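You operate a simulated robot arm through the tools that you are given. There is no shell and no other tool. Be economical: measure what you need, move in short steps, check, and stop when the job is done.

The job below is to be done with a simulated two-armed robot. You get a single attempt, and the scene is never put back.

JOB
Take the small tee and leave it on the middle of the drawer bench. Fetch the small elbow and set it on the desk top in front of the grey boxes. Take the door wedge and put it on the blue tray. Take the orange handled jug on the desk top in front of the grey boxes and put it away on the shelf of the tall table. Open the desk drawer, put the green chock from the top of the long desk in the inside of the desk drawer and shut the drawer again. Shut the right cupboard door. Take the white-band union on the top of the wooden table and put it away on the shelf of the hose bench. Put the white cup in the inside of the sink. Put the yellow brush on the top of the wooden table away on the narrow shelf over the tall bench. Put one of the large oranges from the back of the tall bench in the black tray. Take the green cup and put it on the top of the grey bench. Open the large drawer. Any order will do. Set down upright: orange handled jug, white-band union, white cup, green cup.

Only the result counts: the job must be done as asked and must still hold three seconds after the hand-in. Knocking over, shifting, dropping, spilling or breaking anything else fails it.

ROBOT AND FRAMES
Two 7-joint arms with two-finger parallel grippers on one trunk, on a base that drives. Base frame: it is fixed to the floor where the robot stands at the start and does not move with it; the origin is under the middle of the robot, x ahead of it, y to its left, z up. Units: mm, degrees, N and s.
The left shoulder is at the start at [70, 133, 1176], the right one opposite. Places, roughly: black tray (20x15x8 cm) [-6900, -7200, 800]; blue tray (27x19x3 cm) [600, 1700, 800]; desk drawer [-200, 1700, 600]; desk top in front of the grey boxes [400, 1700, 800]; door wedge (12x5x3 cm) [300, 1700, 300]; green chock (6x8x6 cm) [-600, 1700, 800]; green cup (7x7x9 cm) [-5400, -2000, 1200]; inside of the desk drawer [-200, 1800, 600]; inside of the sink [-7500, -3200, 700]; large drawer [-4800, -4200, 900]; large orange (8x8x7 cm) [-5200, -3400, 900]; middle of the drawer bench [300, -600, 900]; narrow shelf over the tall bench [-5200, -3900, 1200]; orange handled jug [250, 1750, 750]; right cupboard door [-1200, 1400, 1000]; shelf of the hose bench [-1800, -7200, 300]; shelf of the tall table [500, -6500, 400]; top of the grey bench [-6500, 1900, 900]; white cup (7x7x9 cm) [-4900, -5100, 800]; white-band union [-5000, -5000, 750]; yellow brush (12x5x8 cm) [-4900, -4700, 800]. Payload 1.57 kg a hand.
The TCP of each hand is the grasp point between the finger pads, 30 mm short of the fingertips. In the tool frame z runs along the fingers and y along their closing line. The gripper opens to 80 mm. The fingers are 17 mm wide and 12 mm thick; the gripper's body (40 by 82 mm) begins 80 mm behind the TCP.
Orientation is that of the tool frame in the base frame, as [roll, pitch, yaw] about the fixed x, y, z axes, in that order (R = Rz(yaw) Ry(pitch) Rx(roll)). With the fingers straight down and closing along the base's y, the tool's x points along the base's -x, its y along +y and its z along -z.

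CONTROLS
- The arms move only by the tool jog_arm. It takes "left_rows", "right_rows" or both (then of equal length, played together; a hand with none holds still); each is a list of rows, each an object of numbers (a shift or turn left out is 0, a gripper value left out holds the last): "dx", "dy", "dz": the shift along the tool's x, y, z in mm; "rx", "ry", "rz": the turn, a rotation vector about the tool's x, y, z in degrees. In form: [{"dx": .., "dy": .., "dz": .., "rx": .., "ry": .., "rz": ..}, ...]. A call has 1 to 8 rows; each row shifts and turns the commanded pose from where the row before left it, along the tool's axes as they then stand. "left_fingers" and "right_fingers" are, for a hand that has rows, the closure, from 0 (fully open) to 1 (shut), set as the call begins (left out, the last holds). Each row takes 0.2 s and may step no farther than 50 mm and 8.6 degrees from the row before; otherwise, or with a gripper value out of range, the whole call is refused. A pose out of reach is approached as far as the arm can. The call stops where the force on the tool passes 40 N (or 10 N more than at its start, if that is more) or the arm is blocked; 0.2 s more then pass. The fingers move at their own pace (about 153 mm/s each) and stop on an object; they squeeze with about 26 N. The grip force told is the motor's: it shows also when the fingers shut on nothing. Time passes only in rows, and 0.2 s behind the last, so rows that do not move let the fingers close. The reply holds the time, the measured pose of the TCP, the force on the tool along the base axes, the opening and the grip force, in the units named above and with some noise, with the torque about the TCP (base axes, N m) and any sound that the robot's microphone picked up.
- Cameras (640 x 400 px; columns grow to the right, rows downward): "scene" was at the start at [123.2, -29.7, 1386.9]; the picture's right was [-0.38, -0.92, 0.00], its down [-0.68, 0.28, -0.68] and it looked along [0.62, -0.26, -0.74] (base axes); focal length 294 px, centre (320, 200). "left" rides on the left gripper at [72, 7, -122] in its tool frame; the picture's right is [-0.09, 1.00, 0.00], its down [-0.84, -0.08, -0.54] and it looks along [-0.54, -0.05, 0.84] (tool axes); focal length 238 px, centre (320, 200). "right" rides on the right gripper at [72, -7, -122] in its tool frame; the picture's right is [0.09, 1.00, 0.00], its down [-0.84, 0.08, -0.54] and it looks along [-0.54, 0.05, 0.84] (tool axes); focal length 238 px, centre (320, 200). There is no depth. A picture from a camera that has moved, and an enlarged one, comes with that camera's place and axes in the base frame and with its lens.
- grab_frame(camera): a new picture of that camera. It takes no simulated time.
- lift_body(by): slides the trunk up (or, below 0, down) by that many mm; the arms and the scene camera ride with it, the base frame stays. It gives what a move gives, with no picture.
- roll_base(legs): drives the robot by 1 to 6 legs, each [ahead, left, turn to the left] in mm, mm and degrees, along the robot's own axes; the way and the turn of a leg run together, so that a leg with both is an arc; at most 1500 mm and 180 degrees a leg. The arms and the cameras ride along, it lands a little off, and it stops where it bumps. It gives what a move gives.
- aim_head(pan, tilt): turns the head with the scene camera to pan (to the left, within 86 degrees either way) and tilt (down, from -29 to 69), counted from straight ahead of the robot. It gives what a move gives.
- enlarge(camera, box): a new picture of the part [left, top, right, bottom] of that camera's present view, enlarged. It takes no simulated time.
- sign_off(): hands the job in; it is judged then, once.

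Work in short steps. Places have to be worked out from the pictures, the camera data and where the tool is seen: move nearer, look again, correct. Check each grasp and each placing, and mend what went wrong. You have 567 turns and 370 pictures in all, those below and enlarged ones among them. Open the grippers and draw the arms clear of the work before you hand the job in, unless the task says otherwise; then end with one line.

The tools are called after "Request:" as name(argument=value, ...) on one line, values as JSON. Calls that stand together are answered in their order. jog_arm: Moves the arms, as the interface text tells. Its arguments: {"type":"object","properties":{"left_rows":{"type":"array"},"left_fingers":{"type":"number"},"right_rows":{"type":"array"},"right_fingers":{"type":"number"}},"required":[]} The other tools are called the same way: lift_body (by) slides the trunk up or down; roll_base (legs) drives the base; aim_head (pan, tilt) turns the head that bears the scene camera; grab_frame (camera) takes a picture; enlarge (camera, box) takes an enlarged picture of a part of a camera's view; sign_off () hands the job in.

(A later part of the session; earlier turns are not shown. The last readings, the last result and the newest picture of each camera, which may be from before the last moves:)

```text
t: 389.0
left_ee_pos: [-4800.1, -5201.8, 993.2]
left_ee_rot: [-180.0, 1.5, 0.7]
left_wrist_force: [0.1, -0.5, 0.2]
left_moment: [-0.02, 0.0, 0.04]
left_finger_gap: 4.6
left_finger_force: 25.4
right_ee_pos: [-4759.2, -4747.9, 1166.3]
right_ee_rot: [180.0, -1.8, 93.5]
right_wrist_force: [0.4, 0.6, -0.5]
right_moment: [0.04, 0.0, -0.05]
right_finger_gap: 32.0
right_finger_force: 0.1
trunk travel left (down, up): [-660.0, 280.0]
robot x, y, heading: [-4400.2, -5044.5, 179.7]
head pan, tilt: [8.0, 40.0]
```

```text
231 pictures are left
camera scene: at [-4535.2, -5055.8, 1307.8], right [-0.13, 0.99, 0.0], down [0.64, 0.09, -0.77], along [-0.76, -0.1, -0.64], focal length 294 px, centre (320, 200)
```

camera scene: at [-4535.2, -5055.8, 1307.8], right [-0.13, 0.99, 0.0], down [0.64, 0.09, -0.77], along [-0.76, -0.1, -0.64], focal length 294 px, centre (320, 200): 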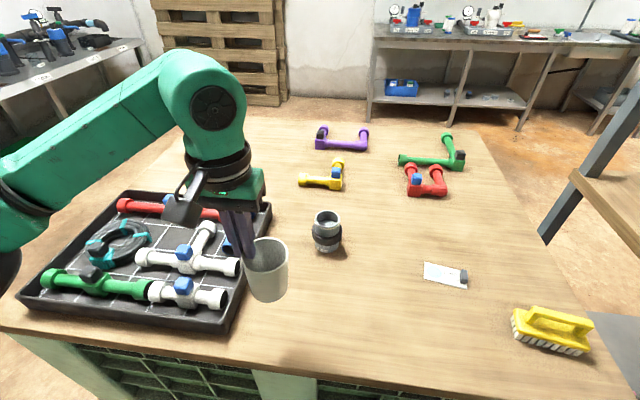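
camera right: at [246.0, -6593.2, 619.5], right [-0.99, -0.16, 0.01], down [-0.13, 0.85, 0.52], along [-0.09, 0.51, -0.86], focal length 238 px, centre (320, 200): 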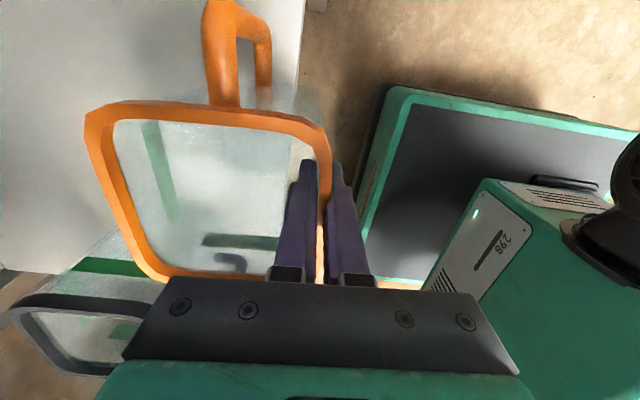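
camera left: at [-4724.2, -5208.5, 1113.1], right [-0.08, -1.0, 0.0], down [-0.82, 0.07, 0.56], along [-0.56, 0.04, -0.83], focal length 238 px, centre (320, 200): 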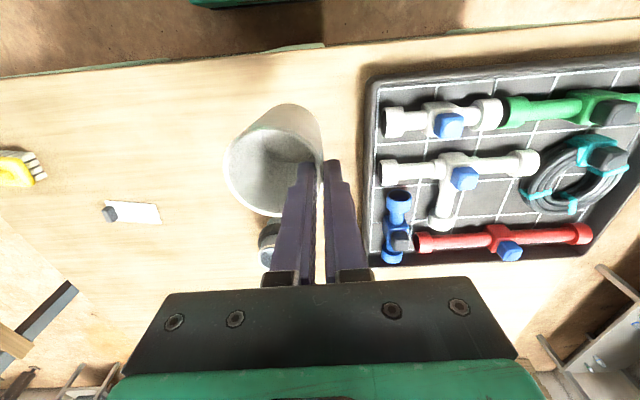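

Cup held. Now the union: base ≈(-5008, -5101), top ≈ 857. I shift the robot so the right hand can pinch its near wall.

Request:
roll_base(legs=[[0, 205, 0], [50, 0, 0]])

Request:
jog_arm(right_rows=[{"dx": -37, "dy": -30}, {"dx": -37, "dy": -30}, {"dx": -37, "dy": -30}, {"dx": -34, "dy": -30}, {"dz": 45}, {"dz": 45}, {"dz": 30}])

Request:
grab_frame(camera="right")

Request:
grab_frame(camera="scene")

```text
t: 391.1
left_ee_pos: [-4851.2, -5398.9, 992.5]
left_ee_rot: [-180.0, 1.5, 0.6]
left_wrist_force: [0.2, -0.2, -0.3]
left_moment: [-0.01, 0.03, 0.01]
left_finger_gap: 4.1
left_finger_force: 24.6
right_ee_pos: [-4810.2, -4947.2, 1165.9]
right_ee_rot: [-179.9, -1.8, 93.6]
right_wrist_force: [0.2, 0.7, 0.4]
right_moment: [-0.01, 0.03, 0.02]
right_finger_gap: 32.0
right_finger_force: 0.1
trunk travel left (down, up): [-660.0, 280.0]
robot x, y, heading: [-4452.3, -5241.8, 179.5]
head pan, tilt: [8.0, 40.0]
```

```text
t: 392.7
left_ee_pos: [-4852.7, -5399.3, 992.2]
left_ee_rot: [-179.8, 1.4, 0.7]
left_wrist_force: [-0.8, -0.3, -0.2]
left_moment: [-0.03, 0.0, -0.01]
left_finger_gap: 3.9
left_finger_force: 24.6
right_ee_pos: [-4903.9, -5076.4, 1024.6]
right_ee_rot: [179.9, -1.7, 93.3]
right_wrist_force: [0.3, 0.0, 0.5]
right_moment: [-0.01, 0.01, 0.0]
right_finger_gap: 32.2
right_finger_force: 0.1
right hand out of reach, approached as far as the arm can: row 4
trunk travel left (down, up): [-660.0, 280.0]
robot x, y, heading: [-4452.5, -5242.3, 179.4]
head pan, tilt: [8.0, 40.0]
```

```text
230 pictures are left
camera right: at [-4914.8, -5008.3, 1150.4], right [0.99, 0.15, 0.0], down [0.13, -0.85, 0.52], along [0.08, -0.51, -0.86], focal length 238 px, centre (320, 200)
```

right: 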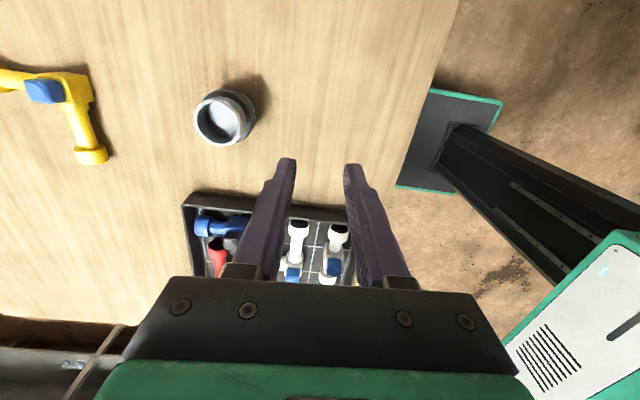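

```text
229 pictures are left
camera scene: at [-4588.3, -5252.8, 1307.7], right [-0.13, 0.99, 0.0], down [0.64, 0.09, -0.77], along [-0.76, -0.1, -0.64], focal length 294 px, centre (320, 200)
```

scene: 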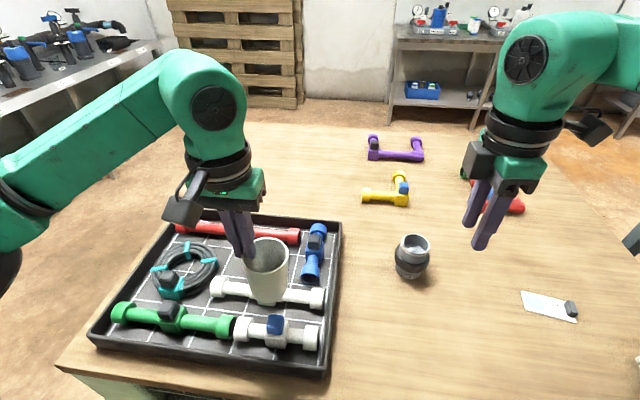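

Union's near wall ≈(-4993, -5085). I move over it and lower to just above.

Request:
jog_arm(right_fingers=0.5, right_rows=[{"dz": 45}, {"dx": -2, "dy": -45}, {"dx": -3, "dy": -44}, {"dz": 40}])

Request:
grab_frame(camera="right")

```text
t: 393.7
left_ee_pos: [-4853.5, -5399.0, 993.4]
left_ee_rot: [180.0, 1.3, 0.6]
left_wrist_force: [-0.6, 0.6, -1.0]
left_moment: [-0.03, -0.02, 0.02]
left_finger_gap: 3.9
left_finger_force: 25.1
right_ee_pos: [-4970.4, -5070.9, 935.3]
right_ee_rot: [-180.0, -1.7, 93.4]
right_wrist_force: [-0.5, 0.9, 0.5]
right_moment: [0.0, 0.02, -0.02]
right_finger_gap: 40.3
right_finger_force: 0.0
right hand out of reach, approached as far as the arm can: row 3
trunk travel left (down, up): [-660.0, 280.0]
robot x, y, heading: [-4453.8, -5240.3, 179.5]
head pan, tilt: [8.0, 40.0]
```

```text
228 pictures are left
camera right: at [-4980.3, -5003.4, 1060.4], right [0.99, 0.15, 0.0], down [0.13, -0.85, 0.52], along [0.08, -0.51, -0.86], focal length 238 px, centre (320, 200)
```

right: 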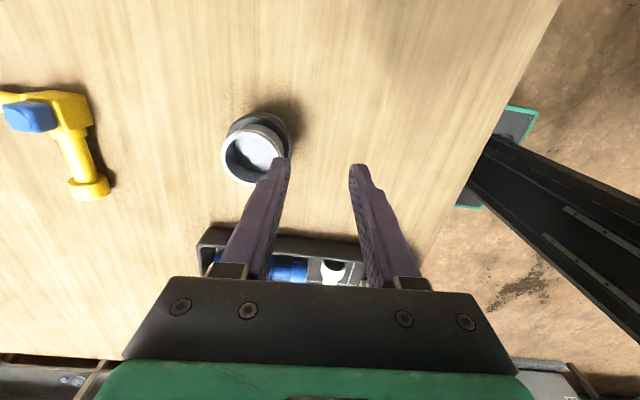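

Request:
roll_base(legs=[[22, 0, 0]])

Request:
jog_arm(right_rows=[{"dz": 25}, {"dx": -10, "dy": -12}])

Request:
grab_frame(camera="right")

```text
t: 394.5
left_ee_pos: [-4872.3, -5397.8, 993.8]
left_ee_rot: [180.0, 1.5, 0.7]
left_wrist_force: [0.7, 1.2, -0.4]
left_moment: [0.0, 0.01, -0.01]
left_finger_gap: 4.2
left_finger_force: 24.6
right_ee_pos: [-4988.6, -5071.7, 937.3]
right_ee_rot: [-179.9, -1.7, 93.5]
right_wrist_force: [0.5, -0.1, -0.7]
right_moment: [0.01, 0.01, 0.0]
right_finger_gap: 40.1
right_finger_force: 0.0
trunk travel left (down, up): [-660.0, 280.0]
robot x, y, heading: [-4480.2, -5242.4, 179.7]
head pan, tilt: [8.0, 40.0]
```

```text
t: 395.1
left_ee_pos: [-4873.3, -5399.4, 991.6]
left_ee_rot: [-179.8, 1.3, 0.7]
left_wrist_force: [-0.5, 0.1, -1.9]
left_moment: [0.0, 0.02, 0.02]
left_finger_gap: 4.2
left_finger_force: 24.6
right_ee_pos: [-4991.9, -5070.5, 910.7]
right_ee_rot: [179.9, -1.7, 93.6]
right_wrist_force: [0.4, -0.8, -0.5]
right_moment: [0.0, 0.0, 0.05]
right_finger_gap: 39.9
right_finger_force: 0.0
right hand out of reach, approached as far as the arm can: row 2
trunk travel left (down, up): [-660.0, 280.0]
robot x, y, heading: [-4472.2, -5244.9, 179.9]
head pan, tilt: [8.0, 40.0]
```

```text
227 pictures are left
camera right: at [-5002.5, -5003.0, 1035.1], right [0.99, 0.15, 0.0], down [0.13, -0.85, 0.52], along [0.08, -0.51, -0.86], focal length 238 px, centre (320, 200)
```

right: 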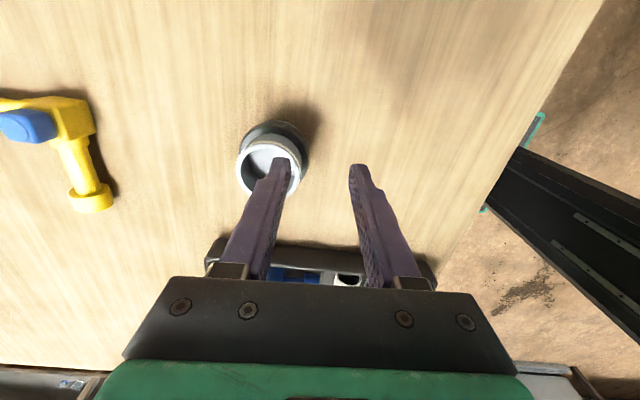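

The near wall is already between the fingers; I strafe 10 mm left to centre, then lower.

Request:
roll_base(legs=[[8, 11, 0]])

Request:
jog_arm(right_rows=[{"dz": 20}, {"dz": 20}])

Request:
grab_frame(camera="right")

Request:
enlarge(camera="scene", box=[340, 180, 500, 300])

```text
t: 395.9
left_ee_pos: [-4880.9, -5408.1, 993.9]
left_ee_rot: [-180.0, 1.4, 0.6]
left_wrist_force: [-0.1, -0.1, -1.1]
left_moment: [0.0, 0.0, 0.01]
left_finger_gap: 4.1
left_finger_force: 25.0
right_ee_pos: [-4999.0, -5079.2, 909.0]
right_ee_rot: [179.9, -1.6, 93.5]
right_wrist_force: [0.2, 1.0, 0.2]
right_moment: [-0.01, 0.03, 0.04]
right_finger_gap: 40.3
right_finger_force: 0.0
trunk travel left (down, up): [-660.0, 280.0]
robot x, y, heading: [-4481.7, -5254.5, 179.4]
head pan, tilt: [8.0, 40.0]
```

```text
t: 396.5
left_ee_pos: [-4882.9, -5409.7, 992.2]
left_ee_rot: [179.9, 1.4, 0.6]
left_wrist_force: [0.3, 0.0, -1.3]
left_moment: [-0.02, -0.01, 0.03]
left_finger_gap: 4.1
left_finger_force: 24.6
right_ee_pos: [-4994.4, -5075.8, 871.8]
right_ee_rot: [-179.9, -1.8, 93.5]
right_wrist_force: [-0.4, -1.0, 0.1]
right_moment: [-0.03, 0.03, 0.0]
right_finger_gap: 39.9
right_finger_force: 0.0
right hand out of reach, approached as far as the arm can: row 2
trunk travel left (down, up): [-660.0, 280.0]
robot x, y, heading: [-4481.9, -5250.6, 179.7]
head pan, tilt: [8.0, 40.0]
```

```text
226 pictures are left
camera right: at [-5004.2, -5008.8, 997.1], right [0.99, 0.15, 0.0], down [0.13, -0.85, 0.52], along [0.08, -0.51, -0.86], focal length 238 px, centre (320, 200)
```

right: 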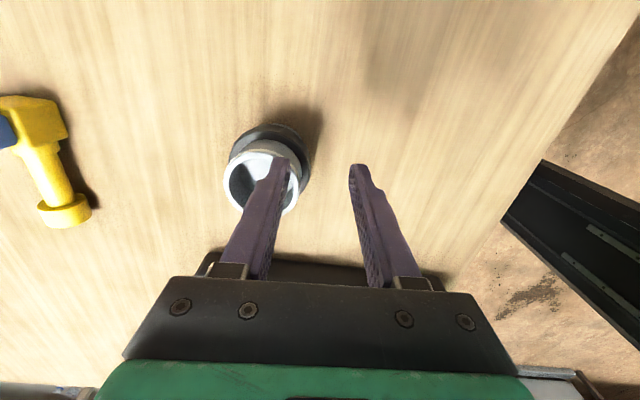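

```text
3.33 times, centred on (420, 240) of scene
camera zoom: at [-4618.1, -5262.8, 1307.6], right [-0.13, 0.99, 0.0], down [0.64, 0.08, -0.77], along [-0.76, -0.1, -0.64], focal length 980 px, centre (-13, 67)
```

zoom: 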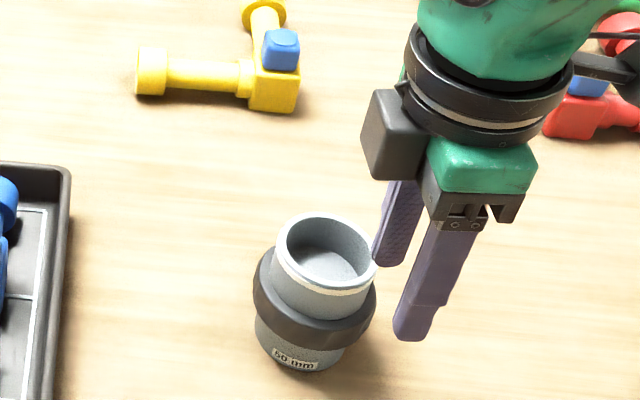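

Triangulating again, the union's rim is at z≈820 and its centre at (-5040, -5103), so the hand is beside it. I rise, strafe left 90 mm for a more comfortable reach, and retarget the near wall (-5009, -5103).

Request:
jog_arm(right_rows=[{"dz": -40}])

Request:
roll_base(legs=[[0, 95, 0]])

Request:
jog_arm(right_rows=[{"dx": 34}, {"dx": 34}, {"dy": -20}])

Request:
grab_frame(camera="right")

```text
t: 396.9
left_ee_pos: [-4881.4, -5409.8, 992.9]
left_ee_rot: [-179.9, 1.4, 0.6]
left_wrist_force: [-0.9, 0.0, -1.1]
left_moment: [0.01, 0.02, 0.0]
left_finger_gap: 3.7
left_finger_force: 24.8
right_ee_pos: [-4992.5, -5076.6, 913.9]
right_ee_rot: [-179.9, -1.8, 93.5]
right_wrist_force: [0.0, 0.4, 0.1]
right_moment: [0.02, 0.03, -0.03]
right_finger_gap: 39.9
right_finger_force: 0.1
trunk travel left (down, up): [-660.0, 280.0]
robot x, y, heading: [-4482.7, -5255.0, 179.7]
head pan, tilt: [8.0, 40.0]
```

```text
t: 398.0
left_ee_pos: [-4883.5, -5503.1, 992.8]
left_ee_rot: [-180.0, 1.3, 0.4]
left_wrist_force: [0.2, -0.3, -0.2]
left_moment: [0.0, 0.01, 0.04]
left_finger_gap: 3.8
left_finger_force: 24.8
right_ee_pos: [-4994.2, -5169.8, 913.3]
right_ee_rot: [180.0, -1.8, 93.4]
right_wrist_force: [-0.1, 0.4, -0.4]
right_moment: [0.0, 0.03, -0.01]
right_finger_gap: 40.0
right_finger_force: 0.1
trunk travel left (down, up): [-660.0, 280.0]
robot x, y, heading: [-4484.0, -5348.4, 179.6]
head pan, tilt: [8.0, 40.0]
```

```text
t: 398.8
left_ee_pos: [-4885.5, -5504.2, 991.6]
left_ee_rot: [-179.9, 1.2, 0.6]
left_wrist_force: [0.5, 0.3, -1.2]
left_moment: [0.01, -0.03, -0.05]
left_finger_gap: 4.0
left_finger_force: 25.3
right_ee_pos: [-5017.2, -5104.1, 912.0]
right_ee_rot: [180.0, -1.7, 93.4]
right_wrist_force: [-0.3, 0.2, 0.2]
right_moment: [0.0, -0.06, 0.0]
right_finger_gap: 40.1
right_finger_force: 0.0
trunk travel left (down, up): [-660.0, 280.0]
robot x, y, heading: [-4485.6, -5348.3, 179.2]
head pan, tilt: [8.0, 40.0]
```

```text
224 pictures are left
camera right: at [-5028.7, -5036.7, 1036.9], right [0.99, 0.15, 0.01], down [0.13, -0.85, 0.52], along [0.08, -0.51, -0.86], focal length 238 px, centre (320, 200)
```

right: 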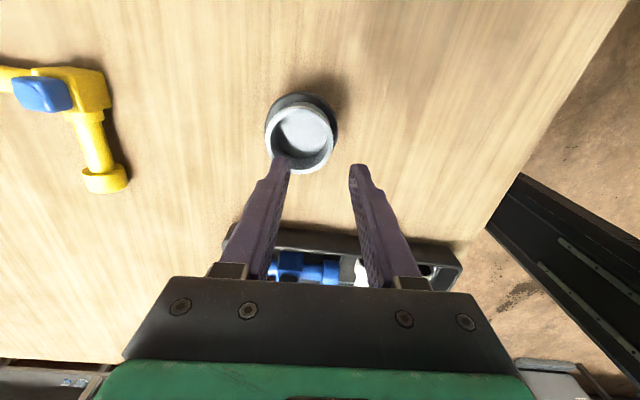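

Much better: the near wall is at (-5005, -5101). I shift back 11 mm and lower.

Request:
jog_arm(right_rows=[{"dx": 2, "dy": 11}, {"dz": 40}, {"dz": 20}])

Request:
grab_frame(camera="right")

Request:
enlarge(camera="scene", box=[380, 180, 540, 300])

```text
t: 399.6
left_ee_pos: [-4879.5, -5503.2, 993.8]
left_ee_rot: [-179.9, 1.6, 0.5]
left_wrist_force: [-0.5, -0.8, -0.1]
left_moment: [-0.05, 0.02, 0.02]
left_finger_gap: 3.8
left_finger_force: 24.3
right_ee_pos: [-5005.4, -5099.2, 859.2]
right_ee_rot: [-179.5, -1.6, 93.4]
right_wrist_force: [-2.6, 3.2, 14.6]
right_moment: [-0.06, 0.45, -0.14]
right_finger_gap: 42.6
right_finger_force: 2.1
trunk travel left (down, up): [-660.0, 280.0]
robot x, y, heading: [-4485.0, -5345.7, 179.7]
head pan, tilt: [8.0, 40.0]
```

```text
223 pictures are left
camera right: at [-5014.7, -5031.2, 984.9], right [0.99, 0.15, -0.01], down [0.13, -0.85, 0.52], along [0.07, -0.51, -0.86], focal length 238 px, centre (320, 200)
```

right: 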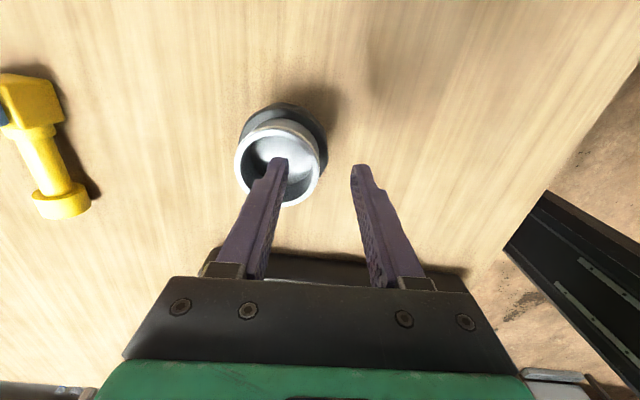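

```text
3.33 times, centred on (460, 240) of scene
camera zoom: at [-4613.9, -5356.9, 1308.6], right [-0.13, 0.99, 0.0], down [0.63, 0.08, -0.77], along [-0.76, -0.1, -0.64], focal length 980 px, centre (-147, 67)
```

zoom: 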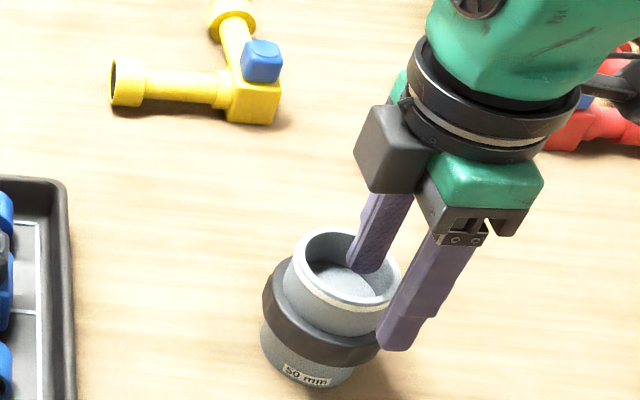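

Contact: the near fingertip rests on the collar, so the wall overlap is about 25 mm. I ease up 3 mm and close.

Request:
jog_arm(right_rows=[{"dz": -4}])

Request:
jog_arm(right_fingers=1, right_rows=[{}, {}, {}])

Request:
jog_arm(right_rows=[{"dz": -15}, {"dz": -20}, {}])

Request:
grab_frame(camera="right")

Request:
enlarge(camera="scene", box=[380, 180, 540, 300])

```text
t: 400.0
left_ee_pos: [-4881.7, -5502.4, 991.9]
left_ee_rot: [-179.9, 1.4, 0.5]
left_wrist_force: [0.0, -0.1, -0.1]
left_moment: [0.02, 0.0, -0.02]
left_finger_gap: 3.8
left_finger_force: 24.7
right_ee_pos: [-5007.2, -5099.2, 859.9]
right_ee_rot: [180.0, -1.7, 93.4]
right_wrist_force: [-2.3, 2.3, 9.6]
right_moment: [0.0, 0.24, -0.14]
right_finger_gap: 40.9
right_finger_force: 0.9
trunk travel left (down, up): [-660.0, 280.0]
robot x, y, heading: [-4484.6, -5344.1, 179.3]
head pan, tilt: [8.0, 40.0]
```

```text
t: 400.8
left_ee_pos: [-4879.1, -5504.5, 993.8]
left_ee_rot: [-179.8, 1.6, 0.6]
left_wrist_force: [-0.5, -0.5, -0.1]
left_moment: [-0.02, 0.04, 0.0]
left_finger_gap: 3.7
left_finger_force: 24.8
right_ee_pos: [-5004.6, -5101.0, 864.1]
right_ee_rot: [-179.5, -1.8, 93.4]
right_wrist_force: [-5.7, 1.0, 34.7]
right_moment: [-0.01, 0.51, 0.0]
right_finger_gap: 0.0
right_finger_force: 21.0
trunk travel left (down, up): [-660.0, 280.0]
robot x, y, heading: [-4483.8, -5347.3, 179.5]
head pan, tilt: [8.0, 40.0]
```

```text
t: 401.6
left_ee_pos: [-4883.3, -5502.5, 992.5]
left_ee_rot: [179.9, 1.3, 0.5]
left_wrist_force: [0.0, -0.3, -0.4]
left_moment: [-0.01, 0.0, -0.03]
left_finger_gap: 3.8
left_finger_force: 24.5
right_ee_pos: [-5005.7, -5099.3, 891.9]
right_ee_rot: [179.9, -1.7, 93.5]
right_wrist_force: [-0.6, -0.1, 0.3]
right_moment: [0.03, -0.01, 0.0]
right_finger_gap: 0.0
right_finger_force: 21.1
trunk travel left (down, up): [-660.0, 280.0]
robot x, y, heading: [-4485.3, -5349.3, 179.4]
head pan, tilt: [8.0, 40.0]
```

```text
221 pictures are left
camera right: at [-5016.7, -5031.9, 1017.6], right [0.99, 0.15, 0.01], down [0.13, -0.85, 0.52], along [0.08, -0.51, -0.86], focal length 238 px, centre (320, 200)
```

right: 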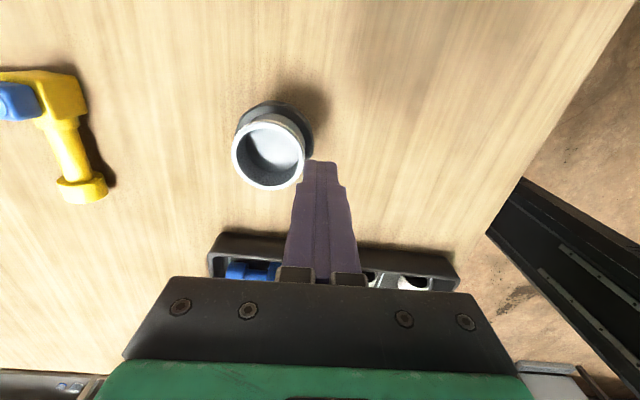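

```text
3.33 times, centred on (460, 240) of scene
camera zoom: at [-4619.3, -5356.1, 1307.5], right [-0.13, 0.99, 0.0], down [0.64, 0.08, -0.77], along [-0.76, -0.1, -0.64], focal length 980 px, centre (-147, 67)
```

zoom: 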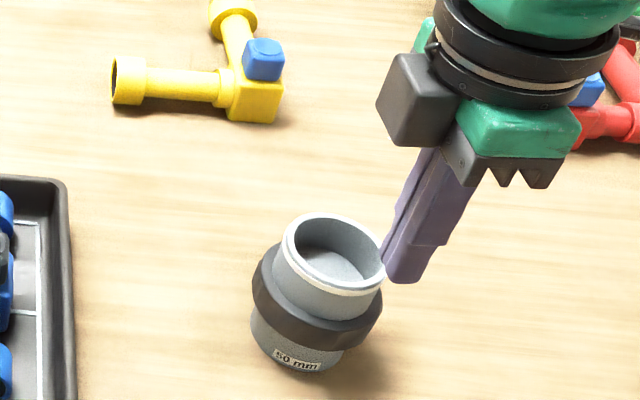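

The pinch slipped off; the recess is shallow. I'll instead grip the union's upper tube from outside, with the right hand turned to its normal yaw and tilted forward for reach. First I rise and turn it.

Request:
jog_arm(right_fingers=0, right_rows=[{"dz": -45}, {"dy": 45}, {"rz": -8.6}, {"rz": -8.6}, {"rz": -8.6}, {"rz": -8.6}, {"rz": -8.6}, {"rz": -8.6}])

Request:
jog_arm(right_rows=[{"rz": -8.6}, {"rz": -8.6}, {"rz": -8.6}, {"rz": -8.6}, {"ry": 8}, {"ry": 8}, {"ry": 6}])

Request:
grab_frame(camera="right")

```text
t: 403.4
left_ee_pos: [-4883.3, -5501.8, 991.4]
left_ee_rot: [-179.9, 1.3, 0.5]
left_wrist_force: [-0.3, 0.6, -0.9]
left_moment: [0.01, 0.0, -0.03]
left_finger_gap: 3.5
left_finger_force: 24.4
right_ee_pos: [-4963.6, -5097.7, 937.8]
right_ee_rot: [178.7, -1.0, 145.2]
right_wrist_force: [0.5, 0.1, 0.1]
right_moment: [-0.01, -0.01, 0.0]
right_finger_gap: 80.1
right_finger_force: 0.0
trunk travel left (down, up): [-660.0, 280.0]
robot x, y, heading: [-4482.4, -5350.6, 179.5]
head pan, tilt: [8.0, 40.0]
```

```text
t: 405.0
left_ee_pos: [-4881.6, -5501.6, 991.6]
left_ee_rot: [-179.9, 1.3, 0.6]
left_wrist_force: [1.0, -0.2, -0.2]
left_moment: [0.04, 0.01, -0.04]
left_finger_gap: 3.7
left_finger_force: 24.4
right_ee_pos: [-4962.6, -5098.6, 939.5]
right_ee_rot: [178.3, -22.2, -179.9]
right_wrist_force: [0.8, -0.3, 0.0]
right_moment: [0.04, -0.02, -0.02]
right_finger_gap: 80.4
right_finger_force: 0.0
trunk travel left (down, up): [-660.0, 280.0]
robot x, y, heading: [-4485.7, -5347.3, 179.6]
head pan, tilt: [8.0, 40.0]
```

```text
219 pictures are left
camera right: at [-4982.5, -5108.8, 1079.9], right [-0.08, 1.0, 0.06], down [0.98, 0.06, 0.19], along [0.18, 0.08, -0.98], focal length 238 px, centre (320, 200)
```

right: 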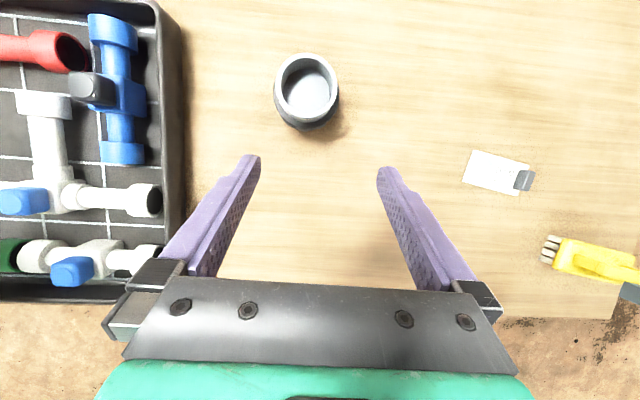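

Clear top view: union centre (-5049, -5110). I move over it.

Request:
jog_arm(right_rows=[{"dx": 30, "dy": -5, "dz": 33}, {"dx": 30, "dy": -6, "dz": 33}])

Request:
grab_frame(camera="right")

```text
t: 405.6
left_ee_pos: [-4884.9, -5502.6, 990.7]
left_ee_rot: [-179.9, 1.2, 0.5]
left_wrist_force: [0.0, 0.5, -0.7]
left_moment: [0.0, 0.0, 0.0]
left_finger_gap: 3.4
left_finger_force: 24.3
right_ee_pos: [-5042.6, -5108.7, 898.1]
right_ee_rot: [178.0, -21.8, -179.8]
right_wrist_force: [0.0, -0.3, 0.0]
right_moment: [0.02, 0.02, -0.03]
right_finger_gap: 80.2
right_finger_force: 0.1
trunk travel left (down, up): [-660.0, 280.0]
robot x, y, heading: [-4484.3, -5346.6, 179.6]
head pan, tilt: [8.0, 40.0]
```

```text
218 pictures are left
camera right: at [-5065.1, -5117.9, 1039.7], right [-0.07, 1.0, 0.06], down [0.98, 0.06, 0.19], along [0.19, 0.08, -0.98], focal length 238 px, centre (320, 200)
```

right: 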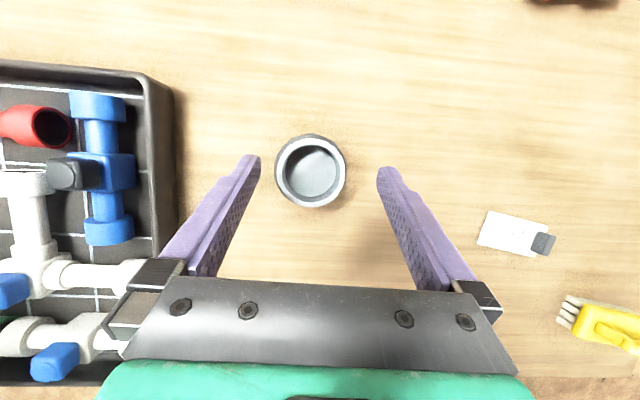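

Request:
jog_arm(right_rows=[{"dx": -7, "dy": -4, "dz": 17}, {"dx": -7, "dz": 17}, {"dx": -4, "dz": 10}])

Request:
grab_frame(camera="right")

Request:
enlarge(camera="scene", box=[380, 180, 540, 300])

```text
t: 406.4
left_ee_pos: [-4882.8, -5502.4, 992.3]
left_ee_rot: [-179.9, 1.3, 0.5]
left_wrist_force: [-0.1, 0.2, -0.2]
left_moment: [0.01, 0.04, 0.02]
left_finger_gap: 3.3
left_finger_force: 24.1
right_ee_pos: [-5043.1, -5110.3, 852.6]
right_ee_rot: [178.2, -22.0, -179.9]
right_wrist_force: [0.0, 0.0, -0.4]
right_moment: [0.0, -0.03, 0.02]
right_finger_gap: 80.0
right_finger_force: 0.0
trunk travel left (down, up): [-660.0, 280.0]
robot x, y, heading: [-4481.9, -5346.8, 179.6]
head pan, tilt: [8.0, 40.0]
```

```text
217 pictures are left
camera right: at [-5063.1, -5120.8, 993.5], right [-0.07, 1.0, 0.06], down [0.98, 0.06, 0.19], along [0.18, 0.08, -0.98], focal length 238 px, centre (320, 200)
```

right: 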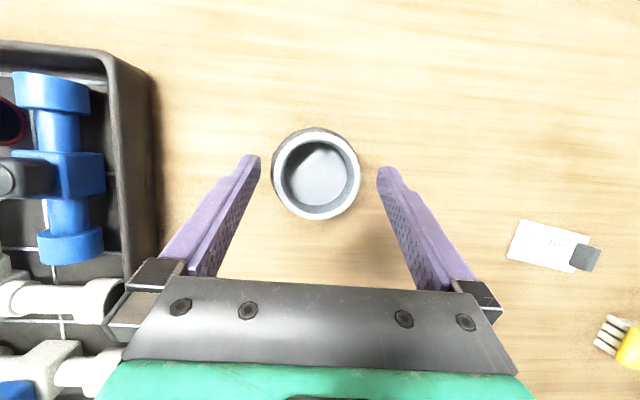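

```text
3.33 times, centred on (460, 240) of scene
camera zoom: at [-4618.6, -5356.4, 1307.7], right [-0.13, 0.99, 0.0], down [0.64, 0.08, -0.77], along [-0.76, -0.1, -0.64], focal length 980 px, centre (-147, 67)
```

zoom: 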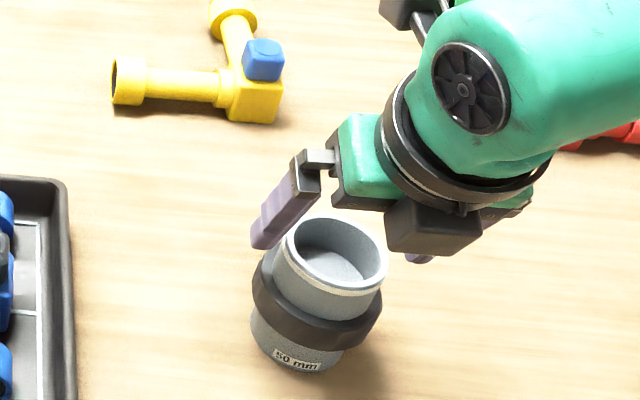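

Request:
jog_arm(right_rows=[{"dx": -3, "dz": 8}, {"dx": -3, "dz": 8}, {"dx": -2, "dz": 5}])

Request:
enlarge(camera="scene", box=[380, 180, 540, 300])

```text
t: 407.2
left_ee_pos: [-4882.2, -5503.1, 993.7]
left_ee_rot: [180.0, 1.3, 0.5]
left_wrist_force: [0.1, 0.9, -1.1]
left_moment: [-0.01, 0.01, 0.0]
left_finger_gap: 3.5
left_finger_force: 24.5
right_ee_pos: [-5044.2, -5108.9, 829.1]
right_ee_rot: [178.2, -22.1, -179.9]
right_wrist_force: [0.6, 0.2, -0.2]
right_moment: [0.0, -0.01, 0.04]
right_finger_gap: 80.3
right_finger_force: 0.0
trunk travel left (down, up): [-660.0, 280.0]
robot x, y, heading: [-4483.9, -5346.6, 179.6]
head pan, tilt: [8.0, 40.0]
```

```text
3.33 times, centred on (460, 240) of scene
camera zoom: at [-4618.9, -5356.4, 1307.6], right [-0.13, 0.99, 0.0], down [0.64, 0.08, -0.77], along [-0.76, -0.1, -0.64], focal length 980 px, centre (-147, 67)
```

zoom: 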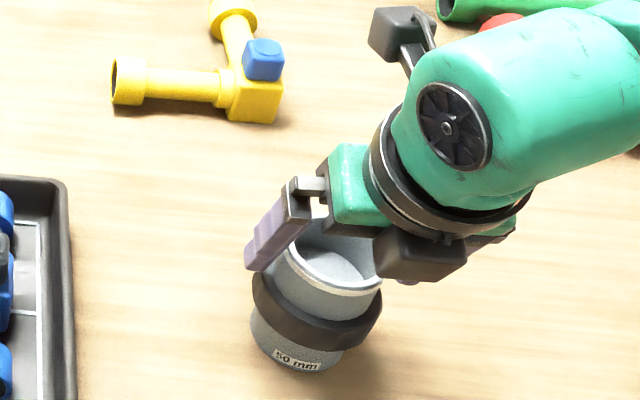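

The fingers flank the upper tube just above the collar. I close and lift slightly.

Request:
jog_arm(right_fingers=1, right_rows=[{}, {}, {}])

Request:
jog_arm(right_rows=[{"dx": 7, "dz": -18}, {"dx": 11, "dz": -28}, {}])

Request:
enlarge(camera="scene", box=[380, 160, 540, 280])

```text
t: 408.0
left_ee_pos: [-4883.5, -5502.6, 992.1]
left_ee_rot: [-179.9, 1.3, 0.6]
left_wrist_force: [0.1, 1.1, -0.9]
left_moment: [-0.02, 0.01, 0.03]
left_finger_gap: 3.4
left_finger_force: 24.8
right_ee_pos: [-5043.4, -5108.1, 831.2]
right_ee_rot: [178.0, -22.1, -179.8]
right_wrist_force: [-1.0, -0.9, 2.0]
right_moment: [-0.31, 0.08, -0.02]
right_finger_gap: 61.7
right_finger_force: 26.5
trunk travel left (down, up): [-660.0, 280.0]
robot x, y, heading: [-4485.1, -5350.5, 179.4]
head pan, tilt: [8.0, 40.0]
```

```text
t: 408.8
left_ee_pos: [-4884.4, -5502.0, 991.3]
left_ee_rot: [180.0, 1.3, 0.5]
left_wrist_force: [-1.1, 0.3, -0.6]
left_moment: [0.0, 0.02, 0.01]
left_finger_gap: 3.4
left_finger_force: 24.6
right_ee_pos: [-5043.8, -5111.2, 878.1]
right_ee_rot: [178.2, -21.9, -179.9]
right_wrist_force: [0.2, 0.3, -2.4]
right_moment: [0.01, 0.01, 0.01]
right_finger_gap: 61.5
right_finger_force: 26.1
trunk travel left (down, up): [-660.0, 280.0]
robot x, y, heading: [-4486.7, -5345.2, 179.6]
head pan, tilt: [8.0, 40.0]
```

```text
3.33 times, centred on (460, 220) of scene
camera zoom: at [-4620.2, -5355.7, 1307.4], right [-0.13, 0.99, 0.0], down [0.64, 0.08, -0.77], along [-0.76, -0.1, -0.64], focal length 980 px, centre (-147, 133)
```

zoom: 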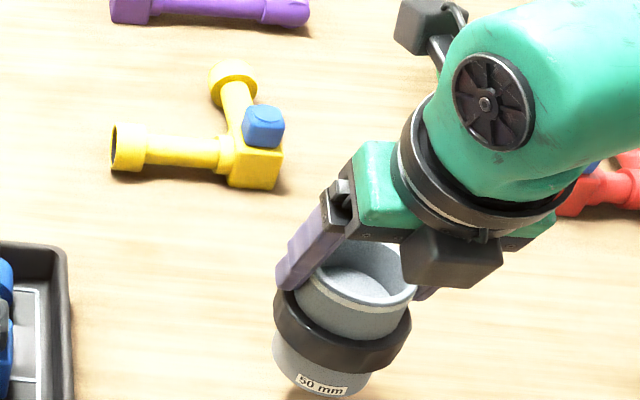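

The union is gripped (61.5 mm). I raise it, back off, and travel to the hose bench.

Request:
jog_arm(right_rows=[{"dx": 15, "dz": -37}, {"dx": 15, "dz": -37}, {"dx": -40, "dz": -16}, {"dx": -40, "dz": -16}])

Request:
roll_base(legs=[[-500, 0, 0], [0, 300, 0], [0, 0, 90], [0, 1500, 0], [0, 600, 0]])

Request:
aim_head(pan=0, tilt=30)

Request:
grab_frame(camera="scene")

```text
t: 409.8
left_ee_pos: [-4882.8, -5501.9, 993.1]
left_ee_rot: [-179.9, 1.4, 0.6]
left_wrist_force: [0.5, 0.9, 0.1]
left_moment: [0.03, 0.02, 0.02]
left_finger_gap: 3.2
left_finger_force: 24.5
right_ee_pos: [-4955.4, -5114.3, 959.8]
right_ee_rot: [178.1, -22.2, -179.8]
right_wrist_force: [0.1, -0.6, -3.5]
right_moment: [0.01, 0.05, 0.0]
right_finger_gap: 61.4
right_finger_force: 25.7
trunk travel left (down, up): [-660.0, 280.0]
robot x, y, heading: [-4487.1, -5347.2, 179.4]
head pan, tilt: [8.0, 40.0]
```

```text
t: 428.4
left_ee_pos: [-1685.7, -6048.6, 992.7]
left_ee_rot: [180.0, 1.3, 91.1]
left_wrist_force: [-0.2, 0.1, -0.8]
left_moment: [0.01, -0.04, -0.01]
left_finger_gap: 1.5
left_finger_force: 23.4
right_ee_pos: [-2073.8, -6125.4, 958.0]
right_ee_rot: [178.2, -21.9, -89.5]
right_wrist_force: [0.0, 0.1, -3.8]
right_moment: [0.02, -0.03, 0.01]
right_finger_gap: 61.5
right_finger_force: 26.3
trunk travel left (down, up): [-660.0, 280.0]
robot x, y, heading: [-1843.8, -5651.9, -90.0]
head pan, tilt: [8.0, 40.0]
```

```text
t: 429.1
left_ee_pos: [-1684.1, -6047.6, 992.4]
left_ee_rot: [-179.9, 1.3, 91.0]
left_wrist_force: [0.0, -0.1, -0.1]
left_moment: [0.0, 0.0, -0.01]
left_finger_gap: 1.7
left_finger_force: 23.7
right_ee_pos: [-2073.6, -6125.3, 957.9]
right_ee_rot: [178.1, -22.0, -89.5]
right_wrist_force: [0.4, -0.7, -3.4]
right_moment: [-0.02, 0.01, 0.02]
right_finger_gap: 61.4
right_finger_force: 26.0
trunk travel left (down, up): [-660.0, 280.0]
robot x, y, heading: [-1844.1, -5648.8, -89.8]
head pan, tilt: [0.0, 30.0]
```

```text
213 pictures are left
camera scene: at [-1844.8, -5789.8, 1322.8], right [-1.0, 0.0, 0.0], down [0.0, 0.5, -0.87], along [0.0, -0.87, -0.5], focal length 294 px, centre (320, 200)
```

scene: 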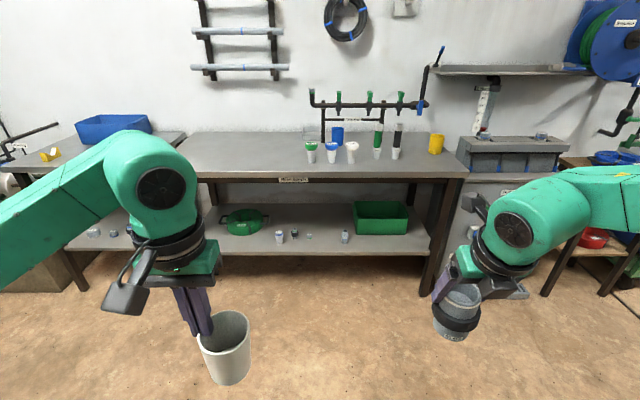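

The left gap fell from 4.8 to 1.6 mm; I check whether the cup is slipping.

Request:
grab_frame(camera="left")

Request:
enlarge(camera="scene", box=[130, 230, 290, 390])

```text
212 pictures are left
camera left: at [-1678.9, -5973.1, 1112.6], right [1.0, -0.08, 0.0], down [-0.06, -0.83, 0.56], along [-0.04, -0.56, -0.83], focal length 238 px, centre (320, 200)
```

left: 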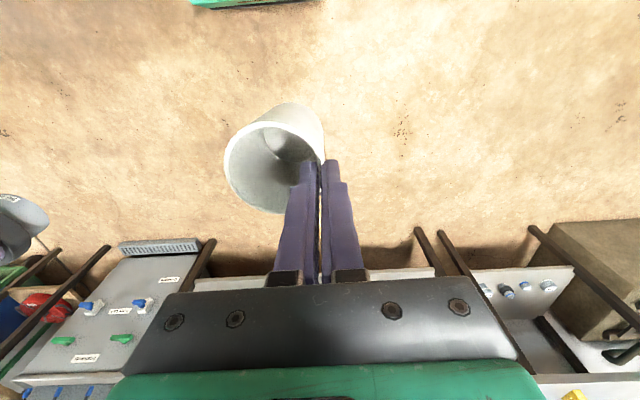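

```text
2.50 times, centred on (210, 310) of scene
camera zoom: at [-1844.8, -5789.8, 1322.8], right [-1.0, 0.0, 0.0], down [0.0, 0.5, -0.87], along [0.0, -0.87, -0.5], focal length 735 px, centre (595, -75)
```

zoom: 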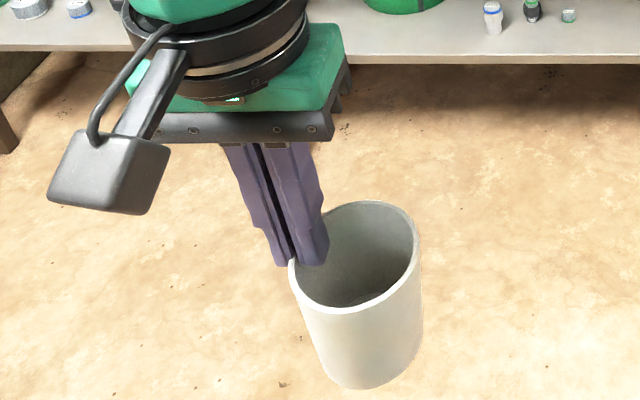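

The cup is creeping out of the pinch. I'll set it down on the free left part of the hose bench top to regrip: retract the union hand, then drive up.

Request:
jog_arm(right_rows=[{"dx": -42, "dz": -17}, {"dx": -42, "dz": -17}, {"dx": -42, "dz": -17}, {"dx": -42, "dz": -17}])

Request:
roll_base(legs=[[980, 135, 0]])

Request:
grab_frame(camera="left")

Request:
grab_frame(camera="scene")

```text
t: 430.1
left_ee_pos: [-1686.9, -6047.0, 991.8]
left_ee_rot: [180.0, 1.3, 91.0]
left_wrist_force: [-0.7, 0.0, 0.5]
left_moment: [0.0, -0.07, -0.02]
left_finger_gap: 1.6
left_finger_force: 22.9
right_ee_pos: [-2074.1, -5955.6, 958.6]
right_ee_rot: [178.2, -22.0, -89.5]
right_wrist_force: [-0.4, 0.4, -3.1]
right_moment: [-0.01, -0.03, -0.03]
right_finger_gap: 61.6
right_finger_force: 26.3
right hand out of reach, approached as far as the arm can: row 4
trunk travel left (down, up): [-660.0, 280.0]
robot x, y, heading: [-1844.6, -5646.9, -90.2]
head pan, tilt: [0.0, 30.0]
```

```text
t: 435.2
left_ee_pos: [-1535.7, -7007.0, 993.4]
left_ee_rot: [-180.0, 1.4, 91.8]
left_wrist_force: [-0.3, -1.2, -0.4]
left_moment: [0.01, -0.03, -0.04]
left_finger_gap: 1.5
left_finger_force: 23.8
right_ee_pos: [-1925.7, -6921.8, 958.0]
right_ee_rot: [178.1, -21.9, -88.6]
right_wrist_force: [0.1, -0.8, -3.3]
right_moment: [0.02, -0.01, 0.01]
right_finger_gap: 61.0
right_finger_force: 26.4
trunk travel left (down, up): [-660.0, 280.0]
robot x, y, heading: [-1704.9, -6612.1, -89.3]
head pan, tilt: [0.0, 30.0]
```

```text
210 pictures are left
camera left: at [-1532.7, -6931.7, 1112.8], right [1.0, -0.06, 0.0], down [-0.05, -0.83, 0.56], along [-0.03, -0.56, -0.83], focal length 238 px, centre (320, 200)
```

left: 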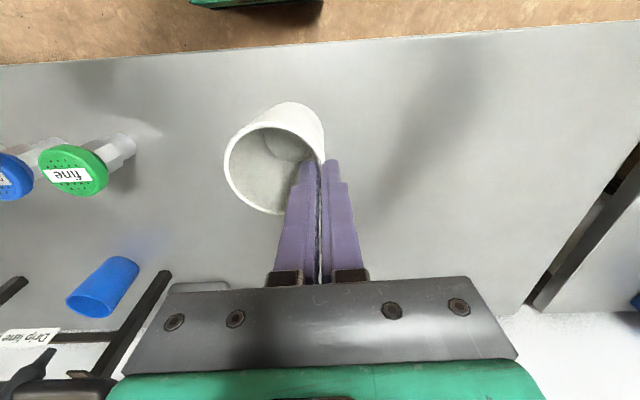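

```text
209 pictures are left
camera scene: at [-1701.4, -6750.8, 1322.9], right [-1.0, -0.01, 0.0], down [-0.01, 0.5, -0.87], along [0.01, -0.87, -0.5], focal length 294 px, centre (320, 200)
```

scene: 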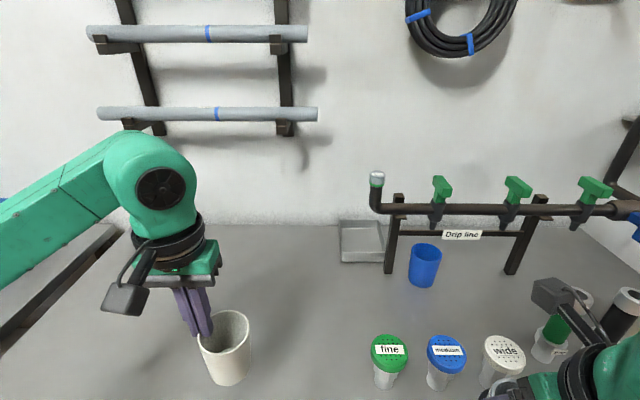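

The cup hangs over free bench space. I lower it gently to contact.

Request:
jog_arm(left_rows=[{"dz": 30}, {"dz": 25}, {"dz": 12}, {"dz": 8}, {"dz": 5}, {"dz": 5}])

Request:
jog_arm(left_rows=[{"dz": 4}, {"dz": 4}, {"dz": 4}])

Request:
grab_frame(camera="scene")

```text
t: 436.6
left_ee_pos: [-1537.3, -7006.7, 907.9]
left_ee_rot: [179.9, 1.3, 91.8]
left_wrist_force: [0.0, 1.2, 0.5]
left_moment: [0.02, 0.02, -0.01]
left_finger_gap: 1.6
left_finger_force: 23.2
right_ee_pos: [-1926.1, -6923.3, 958.1]
right_ee_rot: [178.1, -22.0, -88.6]
right_wrist_force: [0.2, -1.2, -4.0]
right_moment: [0.04, -0.02, 0.0]
right_finger_gap: 61.3
right_finger_force: 26.3
trunk travel left (down, up): [-660.0, 280.0]
robot x, y, heading: [-1702.2, -6608.3, -89.4]
head pan, tilt: [0.0, 30.0]
```

```text
t: 437.4
left_ee_pos: [-1537.4, -7006.4, 897.2]
left_ee_rot: [-180.0, 1.7, 91.9]
left_wrist_force: [6.3, -3.5, 21.3]
left_moment: [-0.17, 0.28, 0.07]
left_finger_gap: 2.2
left_finger_force: 23.9
right_ee_pos: [-1924.4, -6921.1, 959.4]
right_ee_rot: [178.1, -22.1, -88.6]
right_wrist_force: [-0.5, 0.0, -3.2]
right_moment: [0.03, 0.01, 0.0]
right_finger_gap: 61.4
right_finger_force: 26.1
trunk travel left (down, up): [-660.0, 280.0]
robot x, y, heading: [-1704.1, -6609.1, -89.0]
head pan, tilt: [0.0, 30.0]
```

```text
208 pictures are left
camera scene: at [-1700.9, -6748.8, 1323.3], right [-1.0, -0.01, 0.0], down [-0.01, 0.5, -0.87], along [0.01, -0.87, -0.5], focal length 294 px, centre (320, 200)
```

scene: 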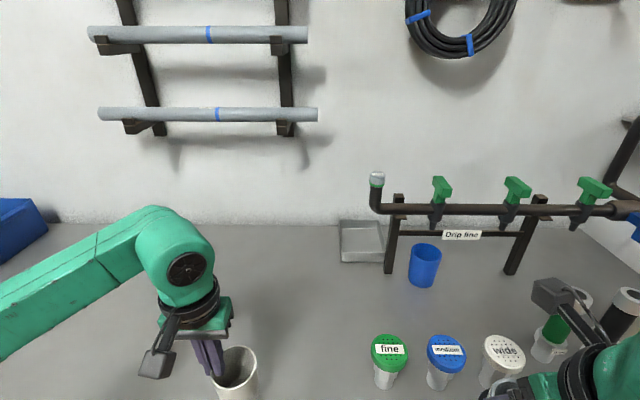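

Cup touches the bench. I open, lower 24 mm deeper over the wall, and regrip.

Request:
jog_arm(left_fingers=0.55, left_rows=[{}, {}, {}])

Request:
grab_frame(camera="left")

```text
t: 438.2
left_ee_pos: [-1538.8, -7008.0, 894.9]
left_ee_rot: [179.9, 1.3, 91.8]
left_wrist_force: [-0.3, 0.6, -0.3]
left_moment: [-0.04, 0.05, -0.01]
left_finger_gap: 36.0
left_finger_force: 0.0
right_ee_pos: [-1925.9, -6922.5, 958.6]
right_ee_rot: [178.1, -21.9, -88.6]
right_wrist_force: [1.4, 0.0, -4.2]
right_moment: [0.01, -0.02, -0.03]
right_finger_gap: 61.4
right_finger_force: 25.8
trunk travel left (down, up): [-660.0, 280.0]
robot x, y, heading: [-1703.0, -6610.7, -89.3]
head pan, tilt: [0.0, 30.0]
```

```text
207 pictures are left
camera left: at [-1532.8, -6933.2, 1016.0], right [1.0, -0.06, 0.0], down [-0.05, -0.83, 0.56], along [-0.03, -0.56, -0.83], focal length 238 px, centre (320, 200)
```

left: 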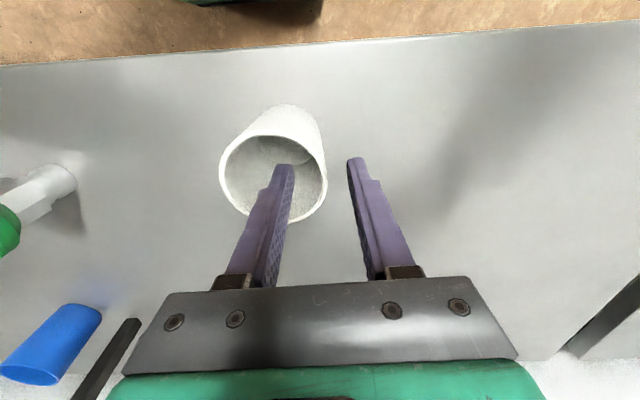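

Since the wall pinch creeps, I'll grip the cup from outside instead: rise, centre over it at (-1568, -7008), fully open.

Request:
jog_arm(left_rows=[{"dz": -25}, {"dz": -20}])

Request:
jog_arm(left_fingers=0, left_rows=[{"dy": -31}, {}])

Request:
grab_frame(camera="left")

```text
t: 438.8
left_ee_pos: [-1535.6, -7005.5, 939.2]
left_ee_rot: [-180.0, 1.3, 91.8]
left_wrist_force: [0.2, 0.4, 0.3]
left_moment: [-0.02, 0.0, 0.02]
left_finger_gap: 36.0
left_finger_force: 0.1
right_ee_pos: [-1925.2, -6921.5, 958.0]
right_ee_rot: [178.2, -21.9, -88.7]
right_wrist_force: [-1.3, -0.5, -2.8]
right_moment: [0.02, -0.01, 0.02]
right_finger_gap: 61.2
right_finger_force: 25.9
trunk travel left (down, up): [-660.0, 280.0]
robot x, y, heading: [-1698.3, -6610.9, -89.1]
head pan, tilt: [0.0, 30.0]
```

```text
t: 439.4
left_ee_pos: [-1566.1, -7006.5, 940.6]
left_ee_rot: [-179.9, 1.3, 92.1]
left_wrist_force: [-0.3, -0.6, -0.1]
left_moment: [-0.05, 0.03, -0.01]
left_finger_gap: 80.0
left_finger_force: 0.1
right_ee_pos: [-1925.3, -6922.1, 959.0]
right_ee_rot: [178.1, -22.0, -88.6]
right_wrist_force: [-1.4, 0.7, -4.0]
right_moment: [0.03, -0.01, -0.02]
right_finger_gap: 61.5
right_finger_force: 26.0
trunk travel left (down, up): [-660.0, 280.0]
robot x, y, heading: [-1702.3, -6610.0, -89.6]
head pan, tilt: [0.0, 30.0]
```

```text
206 pictures are left
camera left: at [-1561.2, -6932.4, 1061.0], right [1.0, -0.06, 0.0], down [-0.05, -0.83, 0.56], along [-0.03, -0.56, -0.83], focal length 238 px, centre (320, 200)
```

left: 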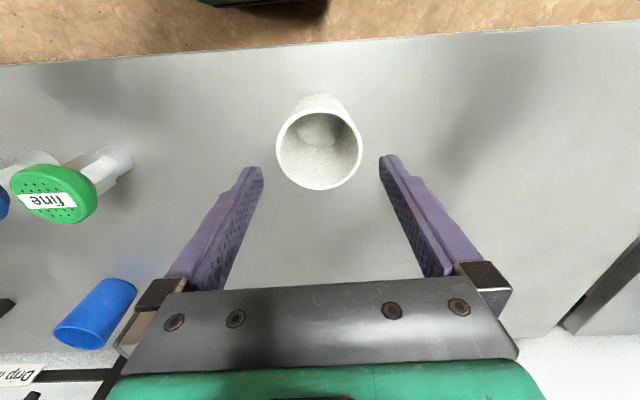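

Centred to within 1–2 mm. I lower to mid-cup height and close.

Request:
jog_arm(left_rows=[{"dz": 35}, {"dz": 25}])

Request:
grab_frame(camera="left")

```text
t: 440.0
left_ee_pos: [-1567.5, -7010.4, 880.6]
left_ee_rot: [-179.9, 1.3, 91.9]
left_wrist_force: [0.2, -0.1, 0.7]
left_moment: [-0.02, -0.01, 0.01]
left_finger_gap: 79.9
left_finger_force: 0.1
right_ee_pos: [-1925.3, -6922.9, 958.3]
right_ee_rot: [178.1, -22.1, -88.6]
right_wrist_force: [-0.2, -0.3, -3.7]
right_moment: [0.02, 0.03, 0.0]
right_finger_gap: 61.4
right_finger_force: 26.1
trunk travel left (down, up): [-660.0, 280.0]
robot x, y, heading: [-1702.7, -6611.4, -89.5]
head pan, tilt: [0.0, 30.0]
```

```text
205 pictures are left
camera left: at [-1562.7, -6935.5, 1000.6], right [1.0, -0.06, 0.0], down [-0.05, -0.83, 0.56], along [-0.03, -0.56, -0.83], focal length 238 px, centre (320, 200)
```

left: 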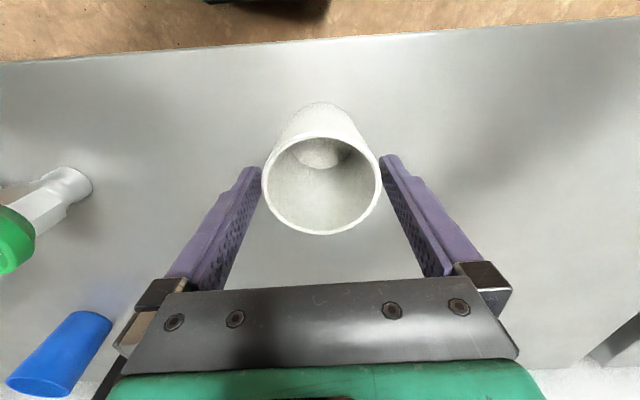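

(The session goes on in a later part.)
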